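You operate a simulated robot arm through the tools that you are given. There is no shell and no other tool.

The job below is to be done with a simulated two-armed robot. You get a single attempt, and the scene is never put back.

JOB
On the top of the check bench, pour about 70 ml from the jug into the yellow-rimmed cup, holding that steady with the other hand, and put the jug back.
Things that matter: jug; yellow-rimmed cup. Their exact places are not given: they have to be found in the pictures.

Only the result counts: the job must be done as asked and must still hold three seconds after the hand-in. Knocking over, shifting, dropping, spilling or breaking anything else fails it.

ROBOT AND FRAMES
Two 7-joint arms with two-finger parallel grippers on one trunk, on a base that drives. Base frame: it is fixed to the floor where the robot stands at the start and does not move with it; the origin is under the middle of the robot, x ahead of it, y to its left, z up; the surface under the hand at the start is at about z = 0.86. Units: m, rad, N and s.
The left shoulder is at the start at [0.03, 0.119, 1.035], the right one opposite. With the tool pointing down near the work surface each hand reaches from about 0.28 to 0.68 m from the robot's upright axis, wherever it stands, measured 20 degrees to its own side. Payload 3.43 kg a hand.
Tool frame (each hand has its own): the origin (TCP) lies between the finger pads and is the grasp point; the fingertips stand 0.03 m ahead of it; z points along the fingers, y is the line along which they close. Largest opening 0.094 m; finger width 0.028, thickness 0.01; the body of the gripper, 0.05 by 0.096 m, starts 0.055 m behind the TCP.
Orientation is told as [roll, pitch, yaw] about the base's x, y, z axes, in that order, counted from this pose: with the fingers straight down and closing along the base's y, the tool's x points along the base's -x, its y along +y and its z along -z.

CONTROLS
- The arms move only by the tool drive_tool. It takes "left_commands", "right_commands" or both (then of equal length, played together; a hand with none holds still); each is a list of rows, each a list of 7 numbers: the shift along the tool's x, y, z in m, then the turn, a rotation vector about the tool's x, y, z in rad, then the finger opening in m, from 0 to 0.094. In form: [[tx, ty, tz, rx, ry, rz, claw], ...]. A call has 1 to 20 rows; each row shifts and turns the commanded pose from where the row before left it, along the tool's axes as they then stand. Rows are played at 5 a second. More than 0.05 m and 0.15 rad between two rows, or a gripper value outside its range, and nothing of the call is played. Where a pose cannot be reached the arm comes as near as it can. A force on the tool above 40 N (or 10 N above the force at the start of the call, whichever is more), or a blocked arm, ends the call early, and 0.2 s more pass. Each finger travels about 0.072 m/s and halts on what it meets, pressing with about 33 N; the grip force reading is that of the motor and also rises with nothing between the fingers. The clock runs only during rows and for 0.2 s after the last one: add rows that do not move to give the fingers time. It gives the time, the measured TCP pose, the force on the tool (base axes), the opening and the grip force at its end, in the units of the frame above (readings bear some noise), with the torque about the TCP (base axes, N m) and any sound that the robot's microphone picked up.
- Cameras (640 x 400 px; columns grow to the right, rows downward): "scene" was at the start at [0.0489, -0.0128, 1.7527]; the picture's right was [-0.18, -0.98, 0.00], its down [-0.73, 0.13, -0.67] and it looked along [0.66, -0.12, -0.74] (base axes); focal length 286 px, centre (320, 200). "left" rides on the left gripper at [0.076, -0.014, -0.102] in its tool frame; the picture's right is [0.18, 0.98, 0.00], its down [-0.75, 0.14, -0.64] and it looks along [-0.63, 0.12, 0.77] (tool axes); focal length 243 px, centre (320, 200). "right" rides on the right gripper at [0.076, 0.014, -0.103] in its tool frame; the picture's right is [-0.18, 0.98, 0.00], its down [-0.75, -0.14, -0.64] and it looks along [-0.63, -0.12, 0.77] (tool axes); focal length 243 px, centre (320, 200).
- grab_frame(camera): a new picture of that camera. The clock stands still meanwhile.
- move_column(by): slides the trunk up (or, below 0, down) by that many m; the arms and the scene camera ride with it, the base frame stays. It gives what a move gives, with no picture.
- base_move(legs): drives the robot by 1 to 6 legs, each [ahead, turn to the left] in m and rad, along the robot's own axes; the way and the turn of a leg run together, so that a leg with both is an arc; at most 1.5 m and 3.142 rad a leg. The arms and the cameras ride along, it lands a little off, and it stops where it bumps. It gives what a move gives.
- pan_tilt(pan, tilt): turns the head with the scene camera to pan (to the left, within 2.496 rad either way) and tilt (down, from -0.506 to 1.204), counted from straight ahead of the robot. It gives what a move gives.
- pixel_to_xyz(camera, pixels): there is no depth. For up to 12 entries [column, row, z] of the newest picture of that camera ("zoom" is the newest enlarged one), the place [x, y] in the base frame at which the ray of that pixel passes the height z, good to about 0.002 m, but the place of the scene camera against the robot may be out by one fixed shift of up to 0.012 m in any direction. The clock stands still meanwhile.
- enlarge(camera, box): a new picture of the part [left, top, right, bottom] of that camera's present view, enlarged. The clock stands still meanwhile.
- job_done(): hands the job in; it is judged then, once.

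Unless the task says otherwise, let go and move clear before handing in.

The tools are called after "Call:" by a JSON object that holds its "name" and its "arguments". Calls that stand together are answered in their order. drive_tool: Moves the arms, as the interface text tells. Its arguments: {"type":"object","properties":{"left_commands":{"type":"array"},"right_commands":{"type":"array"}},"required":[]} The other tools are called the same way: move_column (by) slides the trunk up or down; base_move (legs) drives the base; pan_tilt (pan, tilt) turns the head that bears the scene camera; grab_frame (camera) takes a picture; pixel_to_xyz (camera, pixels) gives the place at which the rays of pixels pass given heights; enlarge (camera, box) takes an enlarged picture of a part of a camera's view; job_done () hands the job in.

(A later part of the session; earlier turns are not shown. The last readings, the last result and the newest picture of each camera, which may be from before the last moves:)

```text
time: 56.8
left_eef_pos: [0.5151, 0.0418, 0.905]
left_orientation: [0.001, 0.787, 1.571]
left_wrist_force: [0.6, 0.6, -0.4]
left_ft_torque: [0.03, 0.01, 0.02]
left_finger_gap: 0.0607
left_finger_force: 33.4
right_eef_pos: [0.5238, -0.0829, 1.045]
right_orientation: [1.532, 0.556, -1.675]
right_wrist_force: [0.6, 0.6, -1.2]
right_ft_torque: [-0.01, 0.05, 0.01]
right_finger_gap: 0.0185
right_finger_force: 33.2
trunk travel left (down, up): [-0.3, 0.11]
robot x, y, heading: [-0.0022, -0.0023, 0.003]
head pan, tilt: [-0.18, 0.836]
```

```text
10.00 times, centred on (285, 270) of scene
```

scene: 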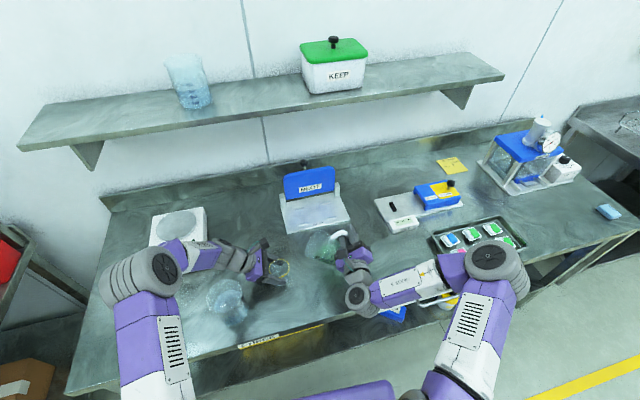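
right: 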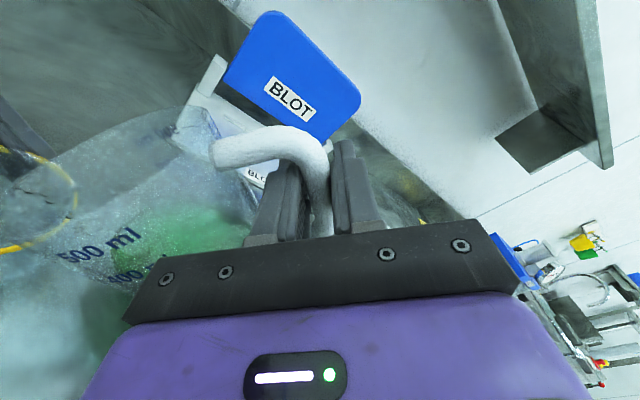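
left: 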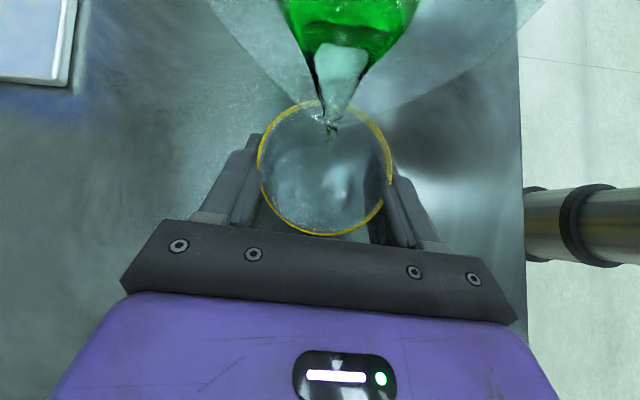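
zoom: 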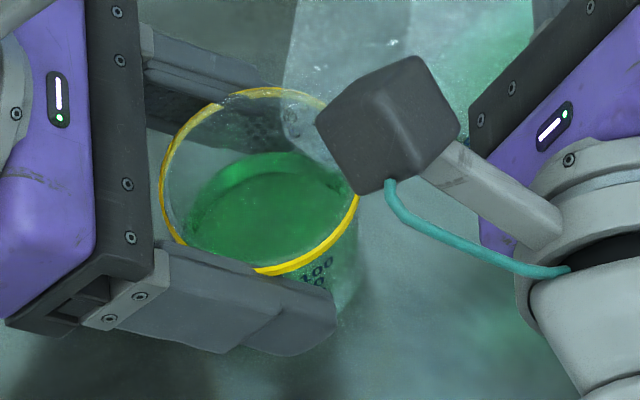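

The scale reads 100, 80, 60, 40 from the top. The liquid's far edge in the scene zoom is at (275,152). I'll compute its height and the height of the 100 ml mark.

Call:
{"name": "pixel_to_xyz", "arguments": {"camera": "scene", "pixels": [[280.5, 265.2, 0.88], [280.5, 265.2, 0.9], [279.5, 259, 0.92], [281, 277.3, 0.92], [285, 276.8, 0.9], [285, 276.8, 0.91], [285.5, 278.2, 0.89], [285.5, 278.2, 0.9]]}}

Call:
{"name": "enlarge", "arguments": {"camera": "right", "box": [0, 120, 40, 320]}}

Call:
{"name": "pixel_to_xyz", "arguments": {"camera": "zoom", "pixels": [[170, 143, 0.88], [170, 143, 0.89], [170, 143, 0.9], [170, 62, 0.92], [170, 300, 0.92], [175, 318, 0.9], [175, 318, 0.91], [178, 335, 0.88], [178, 335, 0.89], [178, 335, 0.9]]}}

```text
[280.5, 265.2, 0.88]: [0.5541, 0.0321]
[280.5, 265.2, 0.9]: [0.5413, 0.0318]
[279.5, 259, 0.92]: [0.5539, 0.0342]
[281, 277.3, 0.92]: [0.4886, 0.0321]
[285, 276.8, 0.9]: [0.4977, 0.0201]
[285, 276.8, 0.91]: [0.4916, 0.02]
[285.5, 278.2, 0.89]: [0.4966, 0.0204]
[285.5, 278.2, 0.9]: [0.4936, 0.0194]
```

```text
2.00 times, centred on (20, 220) of right
```

zoom: 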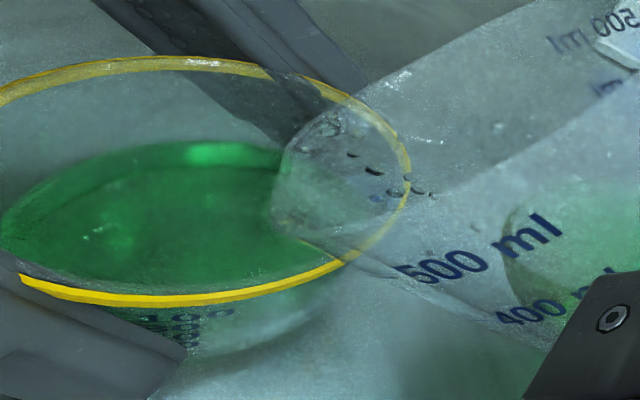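

```text
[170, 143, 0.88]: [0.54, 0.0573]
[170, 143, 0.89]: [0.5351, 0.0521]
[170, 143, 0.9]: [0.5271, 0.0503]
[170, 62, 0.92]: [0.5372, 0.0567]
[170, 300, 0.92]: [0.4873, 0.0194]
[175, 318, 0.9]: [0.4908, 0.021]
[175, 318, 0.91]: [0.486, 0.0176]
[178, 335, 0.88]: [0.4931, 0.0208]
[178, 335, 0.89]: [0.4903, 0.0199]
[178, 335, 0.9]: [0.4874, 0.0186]
```

Both cameras put the level at z≈0.888, and the 100 ml mark sits at z≈0.905. That fits my cup model and gives about 56 ml. About 14 ml more is needed, so I'll tip gently back to 69° over six half-steps and check.

Call:
{"name": "drive_tool", "arguments": {"right_commands": [[0.00367, 0.00084, -0.0003, -0.00225, 0.00043, -0.0261, 0.005], [0.00365, 0.00095, -0.0003, -0.00225, 0.00043, -0.0261, 0.005], [0.00362, 0.00105, -0.00029, -0.00225, 0.00043, -0.0261, 0.005], [0.00361, 0.00112, -0.00029, -0.00225, 0.00043, -0.0261, 0.005], [0.00357, 0.00122, -0.00028, -0.00225, 0.00043, -0.0261, 0.005], [0.00354, 0.00132, -0.00028, -0.00225, 0.00043, -0.0261, 0.005]]}}

Call:
{"name": "enlarge", "arguments": {"camera": "left", "box": [220, 0, 460, 240]}}

Call:
{"name": "enlarge", "arguments": {"camera": "right", "box": [0, 120, 40, 320]}}

```text
time: 58.2
left_eef_pos: [0.5152, 0.042, 0.9049]
left_orientation: [0.0, 0.786, 1.57]
left_wrist_force: [0.4, 0.8, -1.0]
left_ft_torque: [0.02, 0.04, 0.02]
left_finger_gap: 0.0608
left_finger_force: 32.6
right_eef_pos: [0.5227, -0.0662, 1.0577]
right_orientation: [1.551, 0.398, -1.666]
right_wrist_force: [-0.1, -0.5, -1.4]
right_ft_torque: [-0.01, -0.01, 0.01]
right_finger_gap: 0.0187
right_finger_force: 33.3
trunk travel left (down, up): [-0.3, 0.11]
robot x, y, heading: [-0.0006, -0.0011, 0.004]
head pan, tilt: [-0.18, 0.836]
```

```text
1.67 times, centred on (340, 120) of left
```

zoom: 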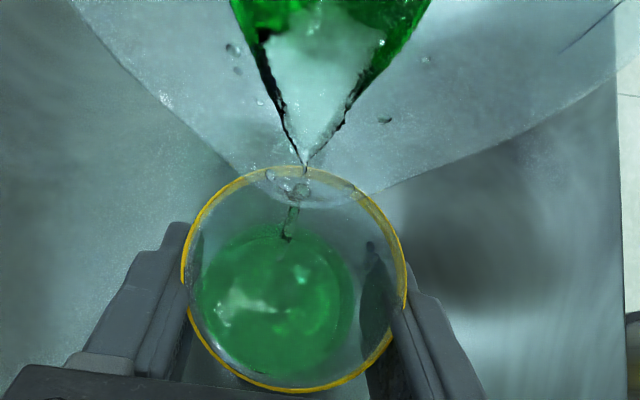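

```text
2.00 times, centred on (20, 220) of right
```

zoom: 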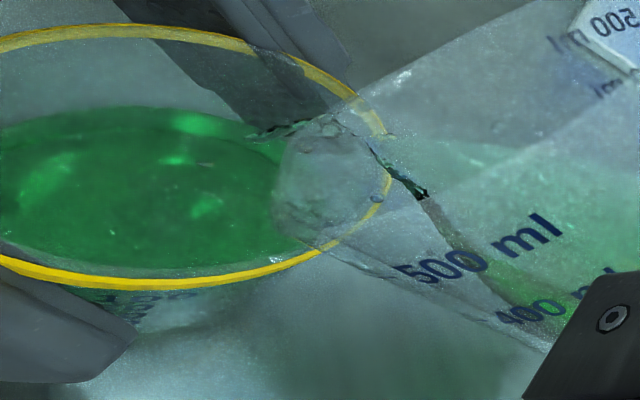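

Only a trickle starts at this angle now. I'll tip 2° further and hold one row.

Call:
{"name": "drive_tool", "arguments": {"right_commands": [[0.00246, 0.00069, -0.0002, -0.0015, 0.00029, -0.01743, 0.005], [0.00245, 0.00074, -0.0002, -0.0015, 0.00029, -0.01743, 0.005], [0, 0, 0, 0, 0, 0, 0.005]]}}

Call:
{"name": "enlarge", "arguments": {"camera": "left", "box": [220, 0, 460, 240]}}

Call:
{"name": "enlarge", "arguments": {"camera": "scene", "box": [265, 250, 305, 290]}}

Call:
{"name": "enlarge", "arguments": {"camera": "right", "box": [0, 120, 40, 320]}}

```text
time: 59.0
left_eef_pos: [0.5144, 0.0411, 0.9061]
left_orientation: [0.0, 0.788, 1.571]
left_wrist_force: [-0.1, 0.2, -0.4]
left_ft_torque: [-0.01, -0.02, 0.03]
left_finger_gap: 0.0605
left_finger_force: 33.0
right_eef_pos: [0.5229, -0.0614, 1.0619]
right_orientation: [1.554, 0.365, -1.663]
right_wrist_force: [0.2, 0.0, -1.3]
right_ft_torque: [-0.02, 0.02, 0.0]
right_finger_gap: 0.0185
right_finger_force: 32.6
trunk travel left (down, up): [-0.3, 0.11]
robot x, y, heading: [0.0039, 0.002, -0.003]
head pan, tilt: [-0.18, 0.836]
```

```text
1.67 times, centred on (340, 120) of left
```

zoom: 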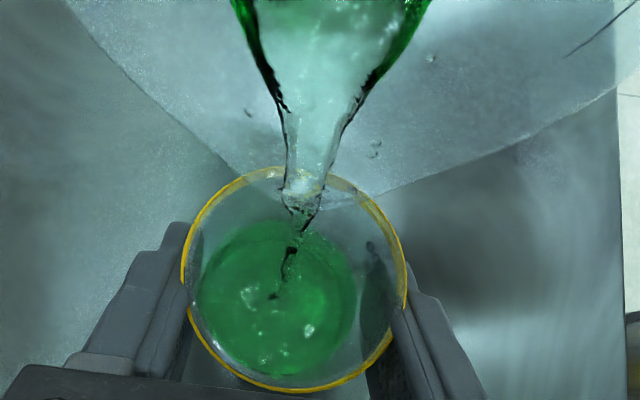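

```text
10.00 times, centred on (285, 270) of scene
```

zoom: 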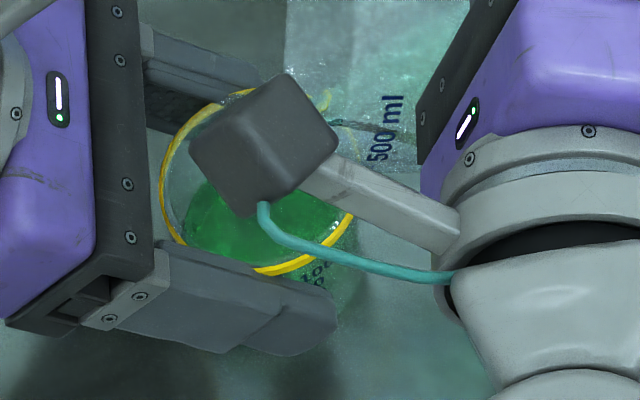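

```text
2.00 times, centred on (20, 220) of right
```

zoom: 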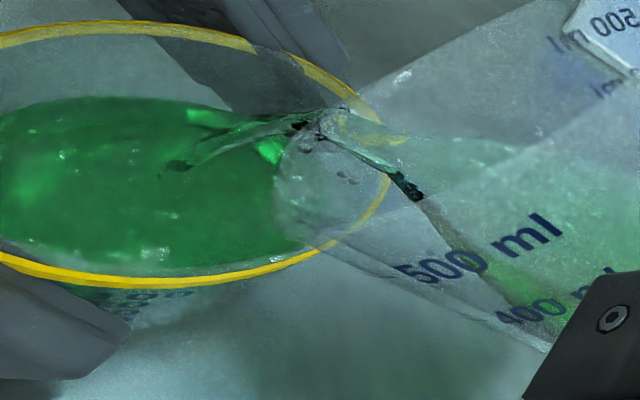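

Flow is good again, with the far edge now at about y=98 in the right zoom. I'll get the level.

Call:
{"name": "pixel_to_xyz", "arguments": {"camera": "zoom", "pixels": [[150, 98, 0.88], [150, 98, 0.885], [150, 98, 0.89], [150, 98, 0.895], [150, 98, 0.9], [150, 32, 0.92], [150, 283, 0.92], [100, 97, 0.88], [100, 97, 0.89], [100, 97, 0.9]]}}

```text
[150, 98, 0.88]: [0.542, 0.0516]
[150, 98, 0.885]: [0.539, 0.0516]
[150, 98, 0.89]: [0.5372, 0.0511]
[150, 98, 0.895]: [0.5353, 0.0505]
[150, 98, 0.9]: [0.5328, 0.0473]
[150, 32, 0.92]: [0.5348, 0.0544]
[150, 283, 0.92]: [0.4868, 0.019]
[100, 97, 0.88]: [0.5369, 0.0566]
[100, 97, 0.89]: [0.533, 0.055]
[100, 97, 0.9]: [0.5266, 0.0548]
```

The level is roughly 0.889–0.893, so about 60–68 ml with flow still running. I'll tip back to 60° about the lip now and measure with the liquid at rest.

Call:
{"name": "drive_tool", "arguments": {"right_commands": [[-0.0064, -0.00279, 0.0005, 0.00411, -0.00079, 0.04782, 0.005], [-0.00653, -0.00248, 0.00052, 0.00411, -0.00079, 0.04782, 0.005], [-0.00664, -0.00216, 0.00054, 0.00411, -0.00079, 0.04782, 0.005], [-0.00674, -0.00184, 0.00055, 0.00411, -0.00079, 0.04782, 0.005], [0, 0, 0, 0, 0, 0, 0.005], [0, 0, 0, 0, 0, 0, 0.005], [0, 0, 0, 0, 0, 0, 0.005]]}}

Call:
{"name": "enlarge", "arguments": {"camera": "left", "box": [220, 0, 460, 240]}}

Call:
{"name": "enlarge", "arguments": {"camera": "scene", "box": [265, 250, 305, 290]}}

Call:
{"name": "enlarge", "arguments": {"camera": "right", "box": [0, 120, 40, 320]}}

```text
time: 60.6
left_eef_pos: [0.5143, 0.0421, 0.9051]
left_orientation: [0.0, 0.787, 1.57]
left_wrist_force: [-0.4, -0.3, 1.4]
left_ft_torque: [0.02, 0.0, 0.03]
left_finger_gap: 0.0607
left_finger_force: 32.7
right_eef_pos: [0.5206, -0.0836, 1.0413]
right_orientation: [1.533, 0.556, -1.674]
right_wrist_force: [0.9, -0.3, -2.1]
right_ft_torque: [-0.01, 0.01, -0.02]
right_finger_gap: 0.0188
right_finger_force: 32.5
trunk travel left (down, up): [-0.3, 0.11]
robot x, y, heading: [0.0018, -0.0025, 0.006]
head pan, tilt: [-0.18, 0.836]
```

```text
1.67 times, centred on (340, 120) of left
```

zoom: 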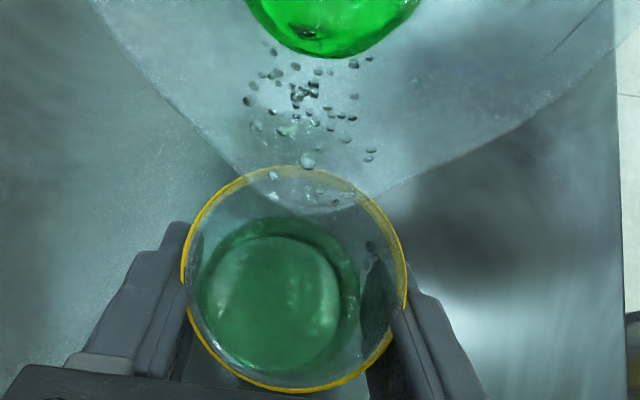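

```text
10.00 times, centred on (285, 270) of scene
```

zoom: 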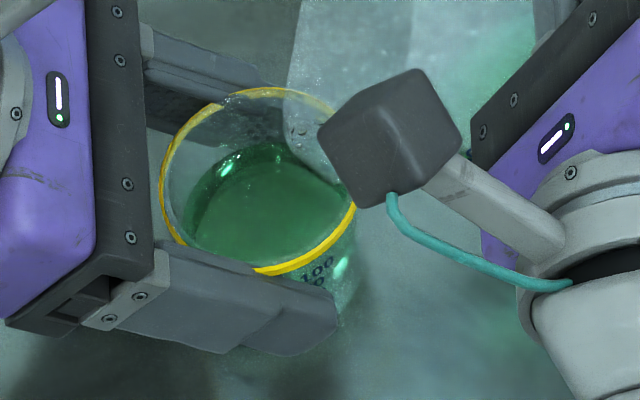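

```text
2.00 times, centred on (20, 220) of right
```

zoom: 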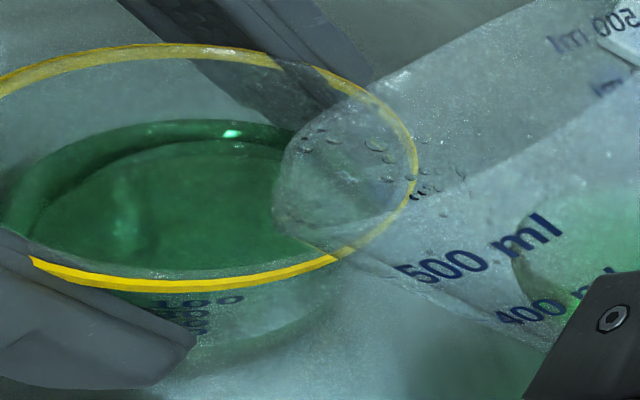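

The liquid is at rest now and shows an outer dark ring and a lighter inner disc. I'll enlarge the cup strongly in both views to decide which edge is the true surface.

Call:
{"name": "enlarge", "arguments": {"camera": "left", "box": [250, 90, 400, 245]}}

Call:
{"name": "enlarge", "arguments": {"camera": "right", "box": [0, 150, 10, 290]}}

Call:
{"name": "enlarge", "arguments": {"camera": "scene", "box": [268, 255, 292, 281]}}

```text
2.58 times, centred on (325, 168) of left
```

zoom: 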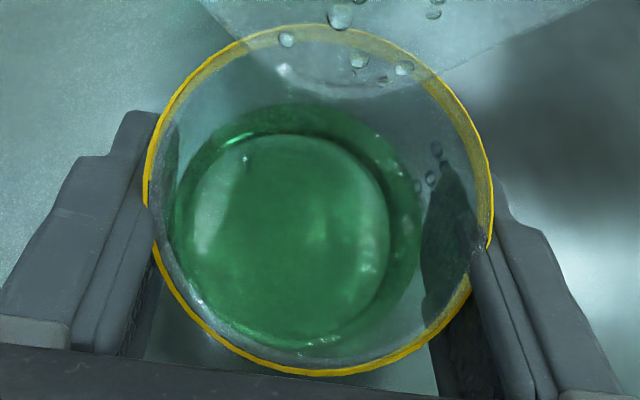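

```text
2.86 times, centred on (5, 220) of right
```

zoom: 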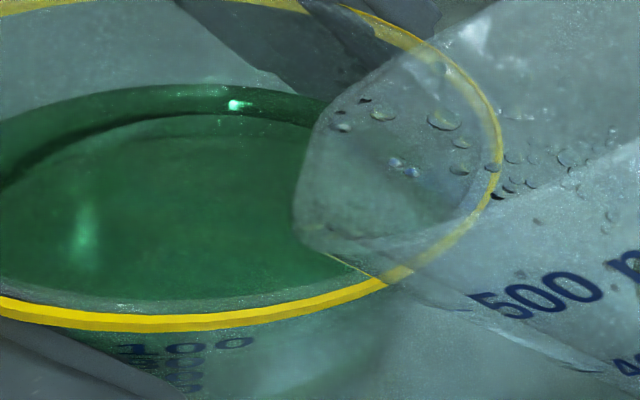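

```text
15.38 times, centred on (280, 268) of scene
```

zoom: 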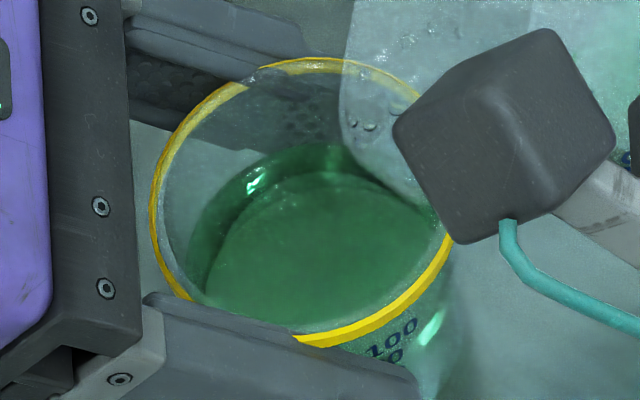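

The outer ring is the surface and the inner disc is the cup's floor seen through the liquid. Estimates run 57–65 ml, so I'll tighten this by repeating ray queries on the far surface edge, both rim edges and the 100 mark in one right-camera zoom.

Call:
{"name": "enlarge", "arguments": {"camera": "right", "box": [0, 150, 10, 290]}}

Call:
{"name": "pixel_to_xyz", "arguments": {"camera": "zoom", "pixels": [[190, 86, 0.89], [190, 86, 0.89], [190, 86, 0.89], [190, 86, 0.89], [190, 86, 0.89], [190, 86, 0.89], [190, 86, 0.88], [190, 86, 0.88], [190, 86, 0.88], [190, 86, 0.9], [190, 86, 0.9], [190, 86, 0.9]]}}

Call:
{"name": "pixel_to_xyz", "arguments": {"camera": "zoom", "pixels": [[495, 130, 0.92], [495, 130, 0.92], [495, 130, 0.92], [495, 130, 0.92], [160, 324, 0.92], [160, 324, 0.92], [160, 324, 0.92], [160, 324, 0.92], [385, 280, 0.92], [385, 280, 0.92], [385, 280, 0.92], [385, 280, 0.92]]}}

Call:
{"name": "pixel_to_xyz", "arguments": {"camera": "zoom", "pixels": [[185, 348, 0.9], [185, 348, 0.9], [185, 348, 0.9], [185, 348, 0.91], [185, 348, 0.91], [185, 348, 0.91], [180, 366, 0.89], [180, 366, 0.89], [180, 366, 0.89], [180, 366, 0.9], [180, 366, 0.9], [180, 366, 0.9]]}}

```text
2.86 times, centred on (5, 220) of right
```

zoom: 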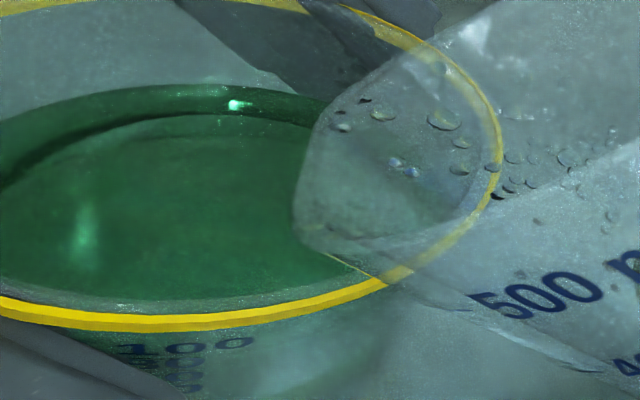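

```text
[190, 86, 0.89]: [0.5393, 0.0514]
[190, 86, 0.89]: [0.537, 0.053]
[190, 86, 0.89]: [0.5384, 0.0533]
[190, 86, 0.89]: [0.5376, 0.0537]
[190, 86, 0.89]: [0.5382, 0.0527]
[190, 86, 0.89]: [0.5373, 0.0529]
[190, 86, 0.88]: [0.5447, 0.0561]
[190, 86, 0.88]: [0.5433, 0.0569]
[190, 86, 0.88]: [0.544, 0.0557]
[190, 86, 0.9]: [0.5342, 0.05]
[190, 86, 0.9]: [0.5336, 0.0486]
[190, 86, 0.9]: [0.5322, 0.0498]
```

```text
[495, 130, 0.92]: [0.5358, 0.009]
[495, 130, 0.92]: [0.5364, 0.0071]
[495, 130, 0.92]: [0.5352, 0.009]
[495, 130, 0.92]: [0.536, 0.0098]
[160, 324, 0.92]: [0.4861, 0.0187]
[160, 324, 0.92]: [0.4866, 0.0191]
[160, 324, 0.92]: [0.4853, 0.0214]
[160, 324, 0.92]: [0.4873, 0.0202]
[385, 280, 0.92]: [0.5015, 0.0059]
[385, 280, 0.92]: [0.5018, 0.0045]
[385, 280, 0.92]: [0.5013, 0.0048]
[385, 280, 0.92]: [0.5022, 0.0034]
```

```text
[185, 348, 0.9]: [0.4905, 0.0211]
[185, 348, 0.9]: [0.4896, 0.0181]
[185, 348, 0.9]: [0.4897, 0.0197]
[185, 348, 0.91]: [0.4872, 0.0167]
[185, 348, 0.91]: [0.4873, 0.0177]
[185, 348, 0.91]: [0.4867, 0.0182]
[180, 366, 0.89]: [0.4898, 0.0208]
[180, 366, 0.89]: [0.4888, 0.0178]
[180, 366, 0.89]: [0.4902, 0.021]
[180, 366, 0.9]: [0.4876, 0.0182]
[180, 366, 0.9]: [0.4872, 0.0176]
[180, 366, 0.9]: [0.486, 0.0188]
```

The far surface edge and rim fit give z≈0.891 for the surface and about 0.905 for the 100 mark. I need to know what the lower marks say, so I'll zoom into the scale.

Call:
{"name": "enlarge", "arguments": {"camera": "right", "box": [0, 255, 2, 305]}}

Call:
{"name": "enlarge", "arguments": {"camera": "scene", "box": [279, 272, 291, 284]}}

```text
8.00 times, centred on (1, 280) of right
```

zoom: 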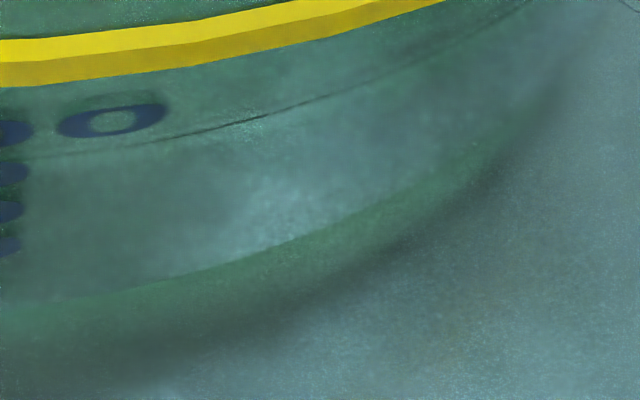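

```text
16.00 times, centred on (285, 278) of scene
```

zoom: 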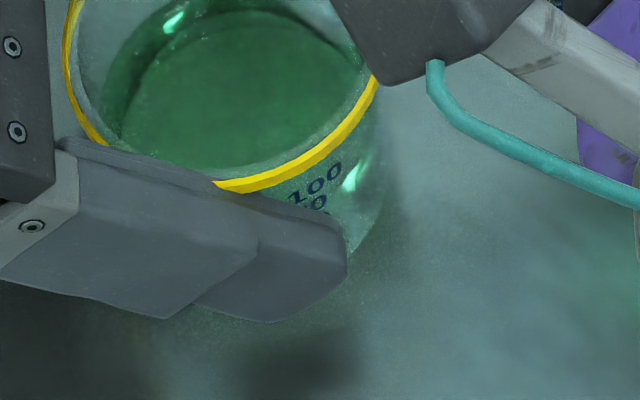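

This view is useful: a thin dark line on the cup's front wall, from (20,155) through (250,120) to (400,65), looks like the liquid's contact line, just below the 100 mark. I'll measure that line and the marks with repeated rays in the same zoom.

Call:
{"name": "enlarge", "arguments": {"camera": "right", "box": [0, 255, 2, 305]}}

Call:
{"name": "pixel_to_xyz", "arguments": {"camera": "zoom", "pixels": [[250, 121, 0.88], [250, 121, 0.88], [250, 121, 0.88], [250, 121, 0.9], [250, 121, 0.9], [250, 121, 0.9], [400, 66, 0.88], [400, 66, 0.88], [400, 66, 0.88], [400, 66, 0.9], [400, 66, 0.9], [400, 66, 0.9]]}}

Call:
{"name": "pixel_to_xyz", "arguments": {"camera": "zoom", "pixels": [[110, 121, 0.9], [110, 121, 0.9], [110, 121, 0.9], [110, 121, 0.91], [110, 121, 0.91], [110, 121, 0.91], [8, 246, 0.87], [8, 246, 0.87], [8, 246, 0.87], [8, 246, 0.88], [8, 246, 0.88], [8, 246, 0.88]]}}

Call:
{"name": "pixel_to_xyz", "arguments": {"camera": "zoom", "pixels": [[8, 173, 0.89], [8, 173, 0.89], [8, 173, 0.89], [8, 173, 0.9], [8, 173, 0.9], [8, 173, 0.9], [250, 262, 0.86], [250, 262, 0.86], [250, 262, 0.86], [400, 200, 0.86], [400, 200, 0.86], [400, 200, 0.86]]}}

Call:
{"name": "pixel_to_xyz", "arguments": {"camera": "zoom", "pixels": [[200, 45, 0.92], [200, 45, 0.92], [200, 45, 0.92], [350, 12, 0.92], [350, 12, 0.92], [350, 12, 0.92], [40, 62, 0.92], [40, 62, 0.92], [40, 62, 0.92], [200, 62, 0.915], [200, 62, 0.915], [200, 62, 0.915]]}}

```text
8.00 times, centred on (1, 280) of right
```

zoom: 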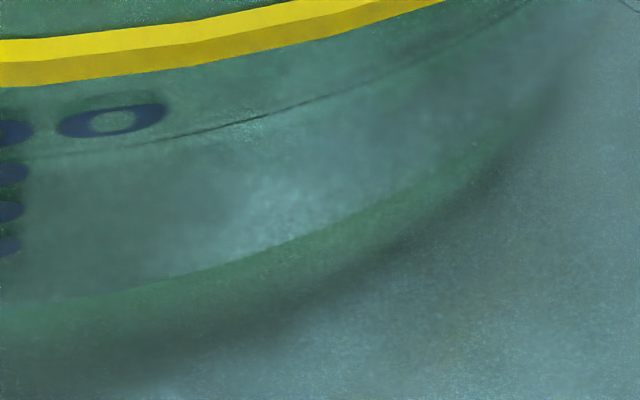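

```text
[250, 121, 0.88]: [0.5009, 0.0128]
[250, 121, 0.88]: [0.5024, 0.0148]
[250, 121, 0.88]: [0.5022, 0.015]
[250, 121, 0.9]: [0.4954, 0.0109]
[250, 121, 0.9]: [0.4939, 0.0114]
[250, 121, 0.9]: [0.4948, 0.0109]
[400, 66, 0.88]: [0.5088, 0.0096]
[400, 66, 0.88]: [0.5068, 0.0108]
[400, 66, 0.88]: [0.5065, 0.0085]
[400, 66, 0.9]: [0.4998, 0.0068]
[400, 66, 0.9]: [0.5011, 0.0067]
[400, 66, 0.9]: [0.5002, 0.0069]
```

```text
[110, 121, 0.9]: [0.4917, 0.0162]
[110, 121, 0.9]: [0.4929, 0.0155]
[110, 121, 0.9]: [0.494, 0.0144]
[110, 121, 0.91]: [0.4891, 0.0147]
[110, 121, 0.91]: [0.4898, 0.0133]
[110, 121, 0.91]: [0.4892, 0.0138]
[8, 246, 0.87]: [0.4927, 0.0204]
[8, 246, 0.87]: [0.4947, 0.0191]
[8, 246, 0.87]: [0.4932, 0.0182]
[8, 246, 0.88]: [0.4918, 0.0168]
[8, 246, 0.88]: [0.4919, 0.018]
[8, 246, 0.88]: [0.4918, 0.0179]
```

```text
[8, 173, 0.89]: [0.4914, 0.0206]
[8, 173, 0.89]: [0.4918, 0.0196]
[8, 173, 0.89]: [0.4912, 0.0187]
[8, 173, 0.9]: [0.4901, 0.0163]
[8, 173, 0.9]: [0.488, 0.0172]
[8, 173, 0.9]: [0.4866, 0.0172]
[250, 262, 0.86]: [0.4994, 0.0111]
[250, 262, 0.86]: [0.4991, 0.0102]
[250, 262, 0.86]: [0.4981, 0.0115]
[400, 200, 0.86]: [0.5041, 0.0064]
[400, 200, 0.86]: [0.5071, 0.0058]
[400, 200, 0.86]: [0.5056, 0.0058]
```

```text
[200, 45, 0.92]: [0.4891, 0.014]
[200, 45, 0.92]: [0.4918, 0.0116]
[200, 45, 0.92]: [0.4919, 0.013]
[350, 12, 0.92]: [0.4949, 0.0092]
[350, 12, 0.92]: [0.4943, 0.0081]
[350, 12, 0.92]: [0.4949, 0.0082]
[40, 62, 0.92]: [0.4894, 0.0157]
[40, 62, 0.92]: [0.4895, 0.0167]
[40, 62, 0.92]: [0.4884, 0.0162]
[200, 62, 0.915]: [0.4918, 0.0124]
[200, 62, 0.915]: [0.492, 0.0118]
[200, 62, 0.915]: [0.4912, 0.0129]
```

Fitting the marks (100, 80, 60 and 40 at z≈0.903, 0.896, 0.888 and 0.881) against the surface at z≈0.892 gives about 70 ml, within a few ml. That's the target, so I'll stop pouring. I'll tip the jug back to 45° with the lip still over the cup, raise it a little, and let any drips fall.

Call:
{"name": "drive_tool", "arguments": {"right_commands": [[-0.00496, 0.00146, 0.00045, 0.0056, -0.00108, 0.0652, 0.005], [-0.00486, 0.00178, 0.00045, 0.0056, -0.00108, 0.0652, 0.005], [-0.00473, 0.0021, 0.00044, 0.0056, -0.00108, 0.0652, 0.005], [-0.00458, 0.0024, 0.00043, 0.0056, -0.00108, 0.0652, 0.005], [0, 0, 0, 0, 0, 0, 0.005], [0, 0, 0, 0, 0, 0, 0.005]]}}

Call:
{"name": "enlarge", "arguments": {"camera": "left", "box": [220, 0, 460, 240]}}

Call:
{"name": "enlarge", "arguments": {"camera": "scene", "box": [250, 205, 370, 305]}}

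```text
time: 62.0
left_eef_pos: [0.5155, 0.042, 0.9056]
left_orientation: [0.0, 0.787, 1.572]
left_wrist_force: [0.9, -0.5, 0.8]
left_ft_torque: [0.06, 0.03, -0.02]
left_finger_gap: 0.0607
left_finger_force: 32.5
right_eef_pos: [0.5214, -0.1017, 1.036]
right_orientation: [1.494, 0.817, -1.697]
right_wrist_force: [-0.2, 0.1, -2.0]
right_ft_torque: [-0.03, 0.0, 0.02]
right_finger_gap: 0.0188
right_finger_force: 32.8
trunk travel left (down, up): [-0.3, 0.11]
robot x, y, heading: [-0.0027, 0.0011, 0.002]
head pan, tilt: [-0.18, 0.836]
```

```text
1.67 times, centred on (340, 120) of left
```

zoom: 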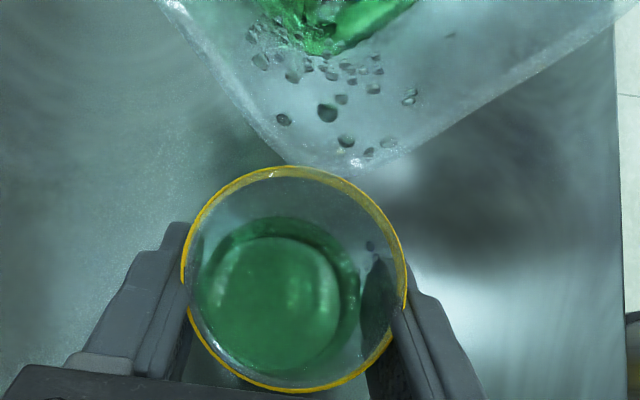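

```text
4.00 times, centred on (310, 255) of scene
```

zoom: 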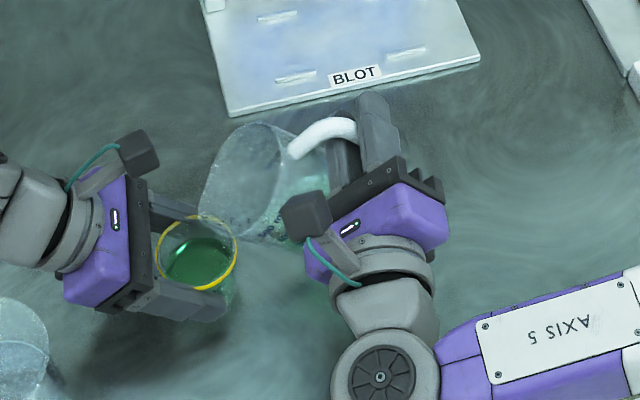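

No drips, and the cup's liquid is still. Next I'll move the jug off to the right while tipping back to 20°, so the lip rises and leaves the cup cleanly.

Call:
{"name": "drive_tool", "arguments": {"right_commands": [[-0.01073, 0.01155, 0.00111, 0.00934, -0.0018, 0.10869, 0.005], [-0.00941, 0.01265, 0.00102, 0.00934, -0.0018, 0.10869, 0.005], [-0.00798, 0.01361, 0.00091, 0.00934, -0.0018, 0.10869, 0.005], [-0.00646, 0.0144, 0.00079, 0.00934, -0.0018, 0.10869, 0.005], [0, 0, 0, 0, 0, 0, 0.005]]}}

Call:
{"name": "enlarge", "arguments": {"camera": "scene", "box": [250, 195, 390, 305]}}

Call:
{"name": "grab_frame", "arguments": {"camera": "left"}}

```text
time: 63.2
left_eef_pos: [0.5144, 0.0417, 0.9062]
left_orientation: [0.002, 0.787, 1.571]
left_wrist_force: [-0.2, -0.1, -0.5]
left_ft_torque: [0.01, 0.01, -0.01]
left_finger_gap: 0.0605
left_finger_force: 33.4
right_eef_pos: [0.5229, -0.1638, 1.037]
right_orientation: [1.322, 1.249, -1.849]
right_wrist_force: [-0.6, -0.4, -2.0]
right_ft_torque: [-0.08, -0.01, 0.0]
right_finger_gap: 0.0186
right_finger_force: 33.2
trunk travel left (down, up): [-0.3, 0.11]
robot x, y, heading: [0.0033, 0.0007, 0.002]
head pan, tilt: [-0.18, 0.836]
```

```text
3.64 times, centred on (320, 250) of scene
```

zoom: 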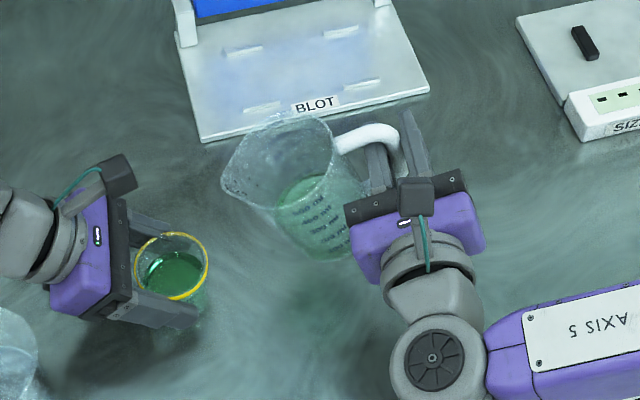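

```text
taken
```

left: 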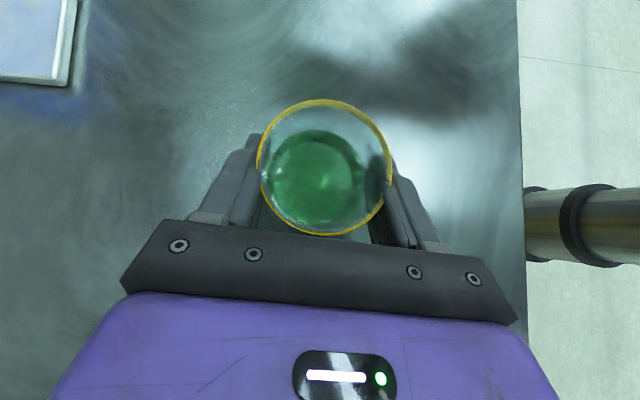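

The jug has left the cup cleanly and there are no spots on the bench. Before going on, I'll use the right camera once more, since it may now see the cup at a flatter angle and let me confirm the volume.

Call:
{"name": "enlarge", "arguments": {"camera": "right", "box": [0, 150, 40, 390]}}

Call:
{"name": "grab_frame", "arguments": {"camera": "right"}}

```text
1.67 times, centred on (20, 270) of right
```

zoom: 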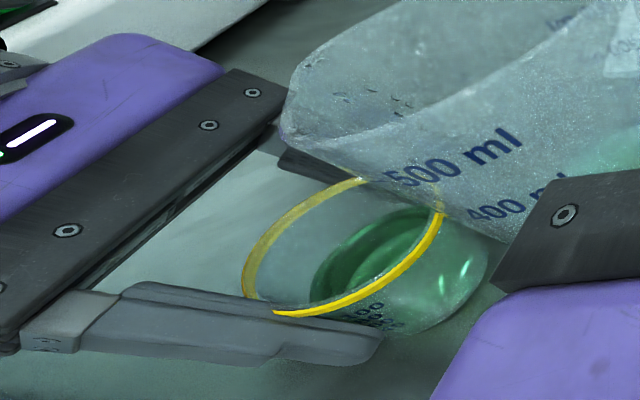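

```text
taken
```

right: 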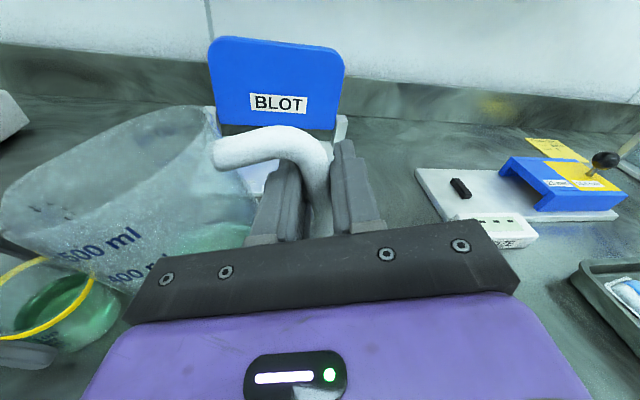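

The cup is now seen from its right side at a flatter angle, at about (60,310). I'll enlarge it to compare the liquid line with the printed scale.

Call:
{"name": "enlarge", "arguments": {"camera": "right", "box": [0, 255, 120, 355]}}

Call:
{"name": "enlarge", "arguments": {"camera": "right", "box": [20, 300, 80, 345]}}

```text
4.00 times, centred on (60, 305) of right
```

zoom: 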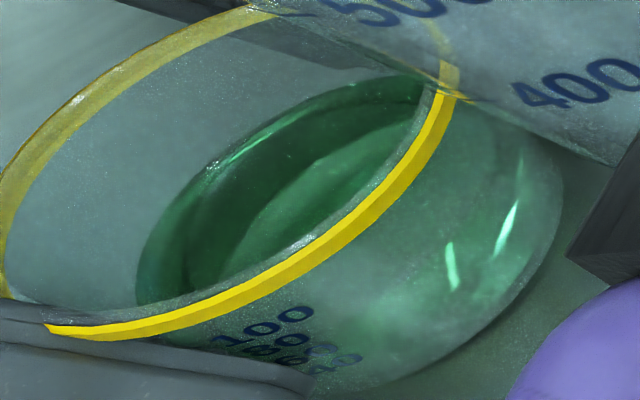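

```text
8.89 times, centred on (50, 322) of right
```

zoom: 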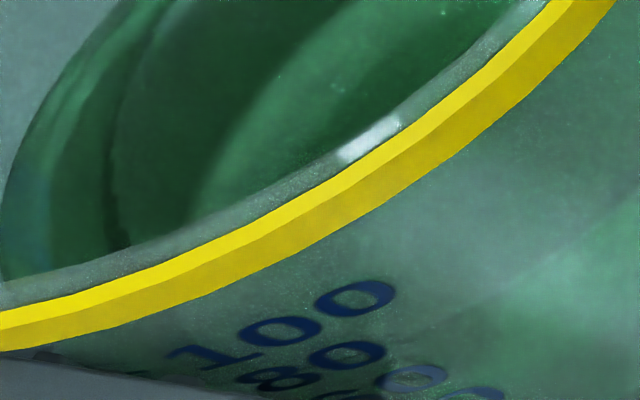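

The marks read 100, 80, 60 and so on, as I assumed. I'll run the ring fit and surface-edge rays again from this flatter view as an independent check.

Call:
{"name": "enlarge", "arguments": {"camera": "right", "box": [0, 255, 120, 355]}}

Call:
{"name": "pixel_to_xyz", "arguments": {"camera": "zoom", "pixels": [[60, 117, 0.92], [60, 117, 0.92], [60, 117, 0.92], [120, 325, 0.92], [120, 325, 0.92], [120, 325, 0.92], [300, 258, 0.92], [300, 258, 0.92], [300, 258, 0.92], [437, 120, 0.92], [437, 120, 0.92], [437, 120, 0.92]]}}

Call:
{"name": "pixel_to_xyz", "arguments": {"camera": "zoom", "pixels": [[215, 163, 0.88], [215, 163, 0.88], [215, 163, 0.88], [215, 163, 0.9], [215, 163, 0.9], [215, 163, 0.9], [155, 235, 0.88], [155, 235, 0.88], [155, 235, 0.88], [155, 235, 0.9], [155, 235, 0.9], [155, 235, 0.9]]}}

Call:
{"name": "pixel_to_xyz", "arguments": {"camera": "zoom", "pixels": [[300, 108, 0.88], [300, 108, 0.88], [300, 108, 0.88], [300, 108, 0.9], [300, 108, 0.9], [300, 108, 0.9], [296, 313, 0.9], [296, 313, 0.9], [296, 313, 0.9], [296, 313, 0.91], [296, 313, 0.91], [296, 313, 0.91]]}}

Call:
{"name": "pixel_to_xyz", "arguments": {"camera": "zoom", "pixels": [[294, 338, 0.89], [294, 338, 0.89], [294, 338, 0.89], [294, 338, 0.9], [294, 338, 0.9], [294, 338, 0.9], [323, 349, 0.88], [323, 349, 0.88], [323, 349, 0.88], [323, 349, 0.89], [323, 349, 0.89], [323, 349, 0.89]]}}

```text
4.00 times, centred on (60, 305) of right
```

zoom: 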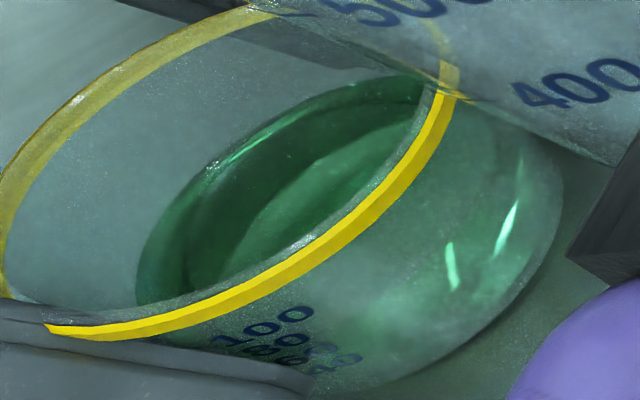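

```text
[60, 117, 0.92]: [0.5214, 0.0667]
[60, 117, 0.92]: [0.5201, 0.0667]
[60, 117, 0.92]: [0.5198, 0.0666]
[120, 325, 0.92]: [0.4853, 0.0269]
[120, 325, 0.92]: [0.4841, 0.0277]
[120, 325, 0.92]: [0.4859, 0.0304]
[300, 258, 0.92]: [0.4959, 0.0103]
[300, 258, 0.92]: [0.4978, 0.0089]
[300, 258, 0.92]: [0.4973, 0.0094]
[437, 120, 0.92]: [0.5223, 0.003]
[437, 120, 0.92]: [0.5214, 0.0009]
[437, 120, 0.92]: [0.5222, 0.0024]
```

```text
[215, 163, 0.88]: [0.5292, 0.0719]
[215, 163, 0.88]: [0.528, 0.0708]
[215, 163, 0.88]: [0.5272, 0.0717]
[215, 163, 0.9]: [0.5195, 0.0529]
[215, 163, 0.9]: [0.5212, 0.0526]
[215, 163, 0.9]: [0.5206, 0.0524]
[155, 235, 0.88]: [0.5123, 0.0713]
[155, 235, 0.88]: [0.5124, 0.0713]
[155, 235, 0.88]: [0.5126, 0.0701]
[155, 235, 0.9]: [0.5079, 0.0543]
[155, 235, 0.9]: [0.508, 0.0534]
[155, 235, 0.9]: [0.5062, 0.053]
```

```text
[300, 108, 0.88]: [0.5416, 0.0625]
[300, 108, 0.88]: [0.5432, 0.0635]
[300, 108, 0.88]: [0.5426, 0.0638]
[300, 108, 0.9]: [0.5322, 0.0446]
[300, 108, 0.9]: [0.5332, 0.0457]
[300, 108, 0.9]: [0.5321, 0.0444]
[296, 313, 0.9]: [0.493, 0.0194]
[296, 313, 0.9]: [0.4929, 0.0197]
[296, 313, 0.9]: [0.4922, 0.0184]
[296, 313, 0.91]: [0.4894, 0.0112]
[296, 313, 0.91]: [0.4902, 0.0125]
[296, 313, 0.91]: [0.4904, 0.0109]
```

```text
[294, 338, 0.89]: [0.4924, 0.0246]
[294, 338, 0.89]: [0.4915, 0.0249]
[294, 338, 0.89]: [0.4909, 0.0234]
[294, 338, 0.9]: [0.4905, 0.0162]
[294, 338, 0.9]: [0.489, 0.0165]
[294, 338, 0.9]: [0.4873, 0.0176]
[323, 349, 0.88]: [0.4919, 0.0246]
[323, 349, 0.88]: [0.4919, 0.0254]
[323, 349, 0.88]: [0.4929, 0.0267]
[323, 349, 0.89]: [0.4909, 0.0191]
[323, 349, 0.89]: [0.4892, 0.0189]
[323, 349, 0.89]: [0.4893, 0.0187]
```

This flatter view gives a surface at z≈0.8904 between the 60 mark (0.8855) and the 80 mark (0.8934), so about 72 ml. That is on target. Now I'll carry the jug back above its original spot and bring it upright.

Call:
{"name": "drive_tool", "arguments": {"right_commands": [[-0.02045, 0.0241, 0.00748, 0.0074, -0.00143, 0.08617, 0.005], [-0.01829, 0.02582, 0.00732, 0.0074, -0.00143, 0.08617, 0.005], [-0.01599, 0.02735, 0.00715, 0.0074, -0.00143, 0.08617, 0.005], [-0.01356, 0.02868, 0.00696, 0.0074, -0.00143, 0.08617, 0.005], [0, 0, 0, 0, 0, 0, 0.005], [0, 0, 0, 0, 0, 0, 0.005]]}}

Call:
{"name": "enlarge", "arguments": {"camera": "scene", "box": [320, 195, 420, 275]}}

Call:
{"name": "grab_frame", "arguments": {"camera": "right"}}

```text
time: 64.6
left_eef_pos: [0.5144, 0.0416, 0.9057]
left_orientation: [0.0, 0.785, 1.57]
left_wrist_force: [0.4, 0.2, -0.5]
left_ft_torque: [0.0, 0.03, -0.01]
left_finger_gap: 0.0605
left_finger_force: 33.2
right_eef_pos: [0.5438, -0.2833, 0.9901]
right_orientation: [-0.351, 1.478, 2.776]
right_wrist_force: [-0.5, -0.3, -1.2]
right_ft_torque: [-0.1, -0.01, 0.01]
right_finger_gap: 0.0183
right_finger_force: 33.3
trunk travel left (down, up): [-0.3, 0.11]
robot x, y, heading: [-0.0001, 0.0033, 0.005]
head pan, tilt: [-0.18, 0.836]
```

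```text
5.00 times, centred on (370, 235) of scene
```

zoom: 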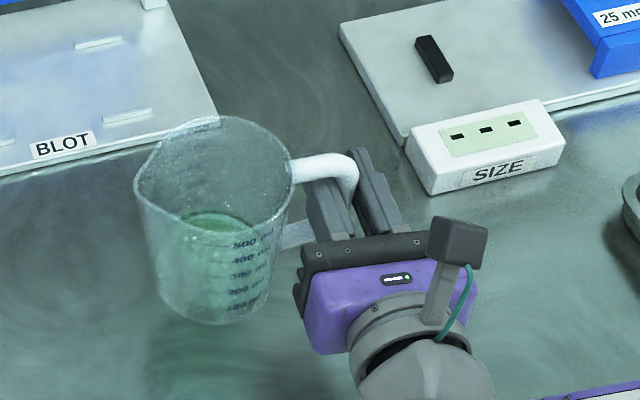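

```text
taken
```

right: 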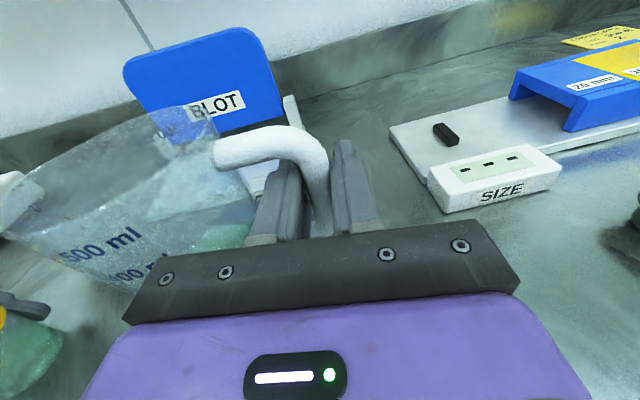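

The jug is back over its spot and looks upright to within about 2°. I'll straighten it by 0.02 rad and lower 5.6 cm, stopping just above the expected contact.

Call:
{"name": "drive_tool", "arguments": {"right_commands": [[-0.01398, -6e-05, 0.00095, 0.00043, -8e-05, 0.005, 0.005], [-0.01398, -6e-05, 0.00095, 0.00043, -8e-05, 0.005, 0.005], [-0.01398, -6e-05, 0.00095, 0.00043, -8e-05, 0.005, 0.005], [-0.01198, -6e-05, 0.00085, 0.00043, -8e-05, 0.005, 0.005], [0, 0, 0, 0, 0, 0, 0.005]]}}

Call:
{"name": "enlarge", "arguments": {"camera": "scene", "box": [325, 220, 385, 275]}}

```text
time: 65.8
left_eef_pos: [0.5153, 0.0414, 0.9066]
left_orientation: [0.001, 0.788, 1.571]
left_wrist_force: [-0.2, 0.3, 0.8]
left_ft_torque: [0.03, -0.03, 0.02]
left_finger_gap: 0.0608
left_finger_force: 33.2
right_eef_pos: [0.5433, -0.2816, 0.9331]
right_orientation: [-0.54, 1.47, 2.584]
right_wrist_force: [-0.1, -0.6, -1.5]
right_ft_torque: [-0.13, 0.0, 0.0]
right_finger_gap: 0.0188
right_finger_force: 33.4
trunk travel left (down, up): [-0.3, 0.11]
robot x, y, heading: [0.0027, -0.001, 0.001]
head pan, tilt: [-0.18, 0.836]
```

```text
7.27 times, centred on (355, 248) of scene
```

zoom: 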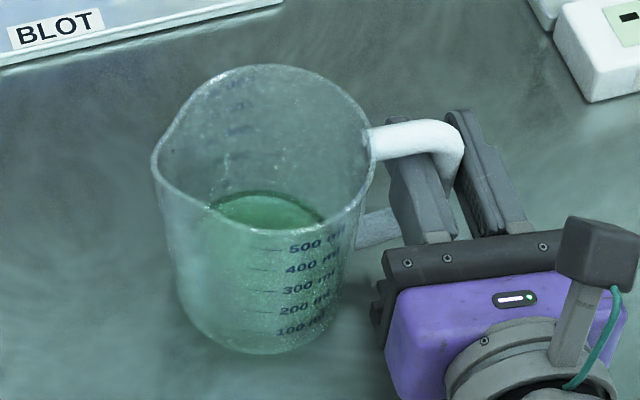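

The jug is upright and about 4–5 mm above the bench, matching its earlier outline at (155,165) and (258,358). I'll lower 4.5 mm in small steps and check force.

Call:
{"name": "drive_tool", "arguments": {"right_commands": [[-0.00149, 8e-05, 0.00013, 0, 0, 0, 0.005], [-0.00149, 8e-05, 0.00013, 0, 0, 0, 0.005], [-0.0012, 6e-05, 0.0001, 0, 0, 0, 0.005]]}}

Call:
{"name": "enlarge", "arguments": {"camera": "scene", "box": [325, 220, 385, 275]}}

```text
time: 66.6
left_eef_pos: [0.5142, 0.042, 0.9051]
left_orientation: [0.0, 0.787, 1.57]
left_wrist_force: [-0.3, 0.4, 0.3]
left_ft_torque: [0.02, -0.03, -0.01]
left_finger_gap: 0.0604
left_finger_force: 33.0
right_eef_pos: [0.5422, -0.2804, 0.9298]
right_orientation: [-0.555, 1.471, 2.569]
right_wrist_force: [0.8, -2.9, 6.1]
right_ft_torque: [0.41, 0.26, 0.06]
right_finger_gap: 0.0187
right_finger_force: 32.9
trunk travel left (down, up): [-0.3, 0.11]
robot x, y, heading: [0.002, -0.0014, -0.002]
head pan, tilt: [-0.18, 0.836]
```

```text
7.27 times, centred on (355, 248) of scene
```

zoom: 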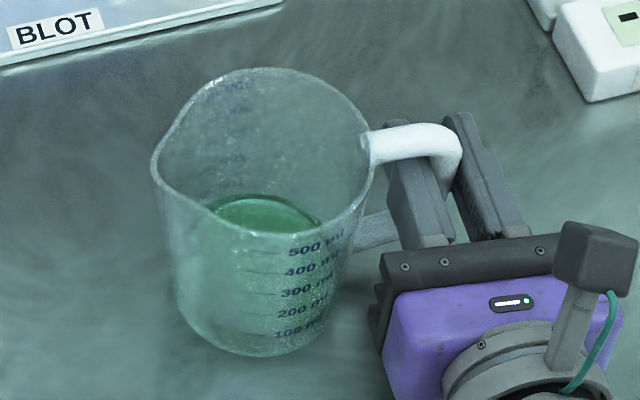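

The base has touched down, with Fz=+6 N and the jug flat in the picture. I'll release gradually.

Call:
{"name": "drive_tool", "arguments": {"right_commands": [[0, 0, 0, 0, 0, 0, 0.0165], [0, 0, 0, 0, 0, 0, 0.018], [0, 0, 0, 0, 0, 0, 0.019], [0, 0, 0, 0, 0, 0, 0.02], [0, 0, 0, 0, 0, 0, 0.022], [0, 0, 0, 0, 0, 0, 0.026], [0, 0, 0, 0, 0, 0, 0.03], [0, 0, 0, 0, 0, 0, 0.034], [0, 0, 0, 0, 0, 0, 0.038]]}}

Call:
{"name": "enlarge", "arguments": {"camera": "scene", "box": [325, 220, 385, 275]}}

Call:
{"name": "grab_frame", "arguments": {"camera": "right"}}

```text
time: 68.6
left_eef_pos: [0.5146, 0.0408, 0.9057]
left_orientation: [-0.001, 0.788, 1.571]
left_wrist_force: [0.4, 0.3, 0.3]
left_ft_torque: [-0.02, 0.0, 0.01]
left_finger_gap: 0.0605
left_finger_force: 33.1
right_eef_pos: [0.5425, -0.2803, 0.9288]
right_orientation: [-0.537, 1.47, 2.589]
right_wrist_force: [1.0, -0.4, -0.3]
right_ft_torque: [-0.04, 0.0, 0.01]
right_finger_gap: 0.0379
right_finger_force: 0.0
trunk travel left (down, up): [-0.3, 0.11]
robot x, y, heading: [0.0016, 0.0006, 0.0]
head pan, tilt: [-0.18, 0.836]
```

```text
7.27 times, centred on (355, 248) of scene
```

zoom: 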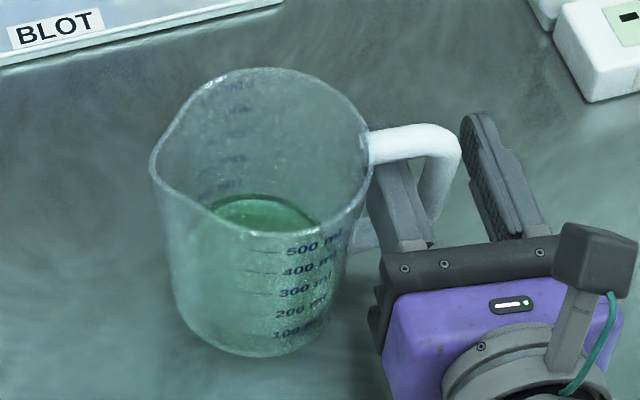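

```text
taken
```

right: 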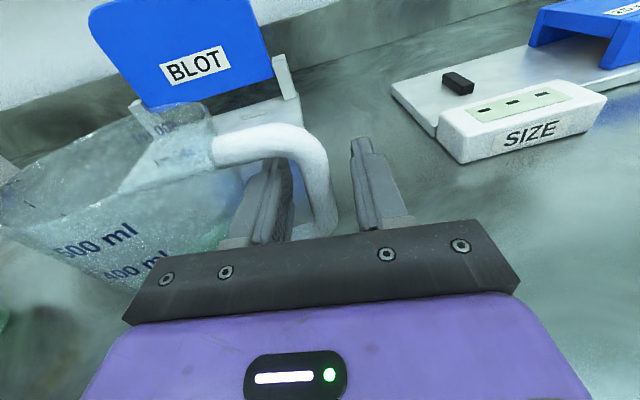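

The jug is standing freely at its original place, and the fingers are clear of the bar. I'll withdraw the right hand straight back along −x out of the loop.

Call:
{"name": "drive_tool", "arguments": {"right_commands": [[-0.0009, 0.00017, -0.01, 0, 0, 0, 0.038], [-0.00143, 0.00027, -0.0166, 0, 0, 0, 0.038], [-0.00143, 0.00027, -0.0166, 0, 0, 0, 0.038], [-0.00143, 0.00027, -0.0166, 0, 0, 0, 0.038], [-0.00143, 0.00027, -0.0166, 0, 0, 0, 0.038], [-0.00143, 0.00027, -0.0166, 0, 0, 0, 0.038]]}}

Call:
{"name": "enlarge", "arguments": {"camera": "scene", "box": [320, 205, 420, 295]}}

Call:
{"name": "grab_frame", "arguments": {"camera": "right"}}

```text
time: 70.0
left_eef_pos: [0.5145, 0.0412, 0.9059]
left_orientation: [0.001, 0.787, 1.57]
left_wrist_force: [-0.1, -0.3, -0.1]
left_ft_torque: [0.02, 0.02, 0.03]
left_finger_gap: 0.0607
left_finger_force: 33.1
right_eef_pos: [0.4494, -0.282, 0.9284]
right_orientation: [-0.535, 1.47, 2.591]
right_wrist_force: [-0.1, -0.3, -0.2]
right_ft_torque: [0.01, 0.04, 0.02]
right_finger_gap: 0.0381
right_finger_force: 0.0
trunk travel left (down, up): [-0.3, 0.11]
robot x, y, heading: [-0.0011, 0.003, 0.001]
head pan, tilt: [-0.18, 0.836]
```

```text
4.44 times, centred on (370, 250) of scene
```

zoom: 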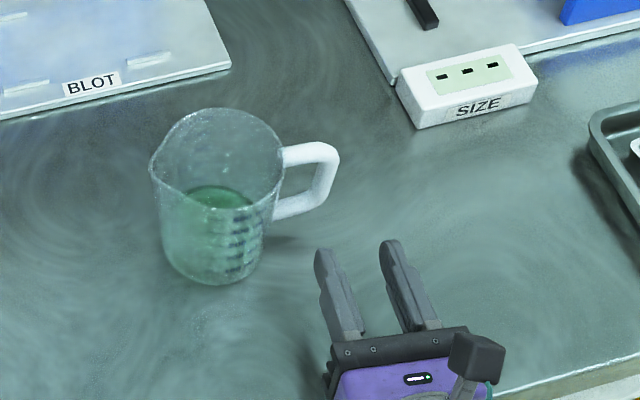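

```text
taken
```

right: 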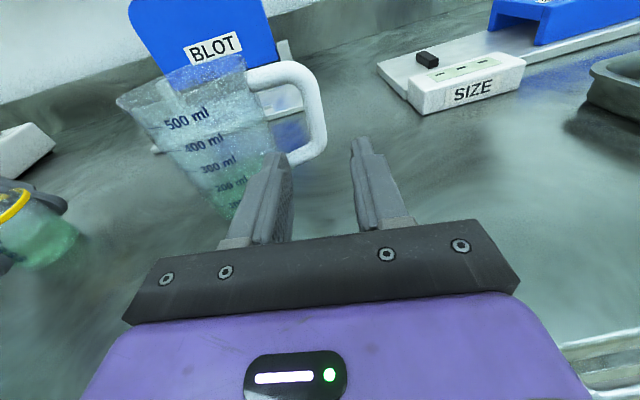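

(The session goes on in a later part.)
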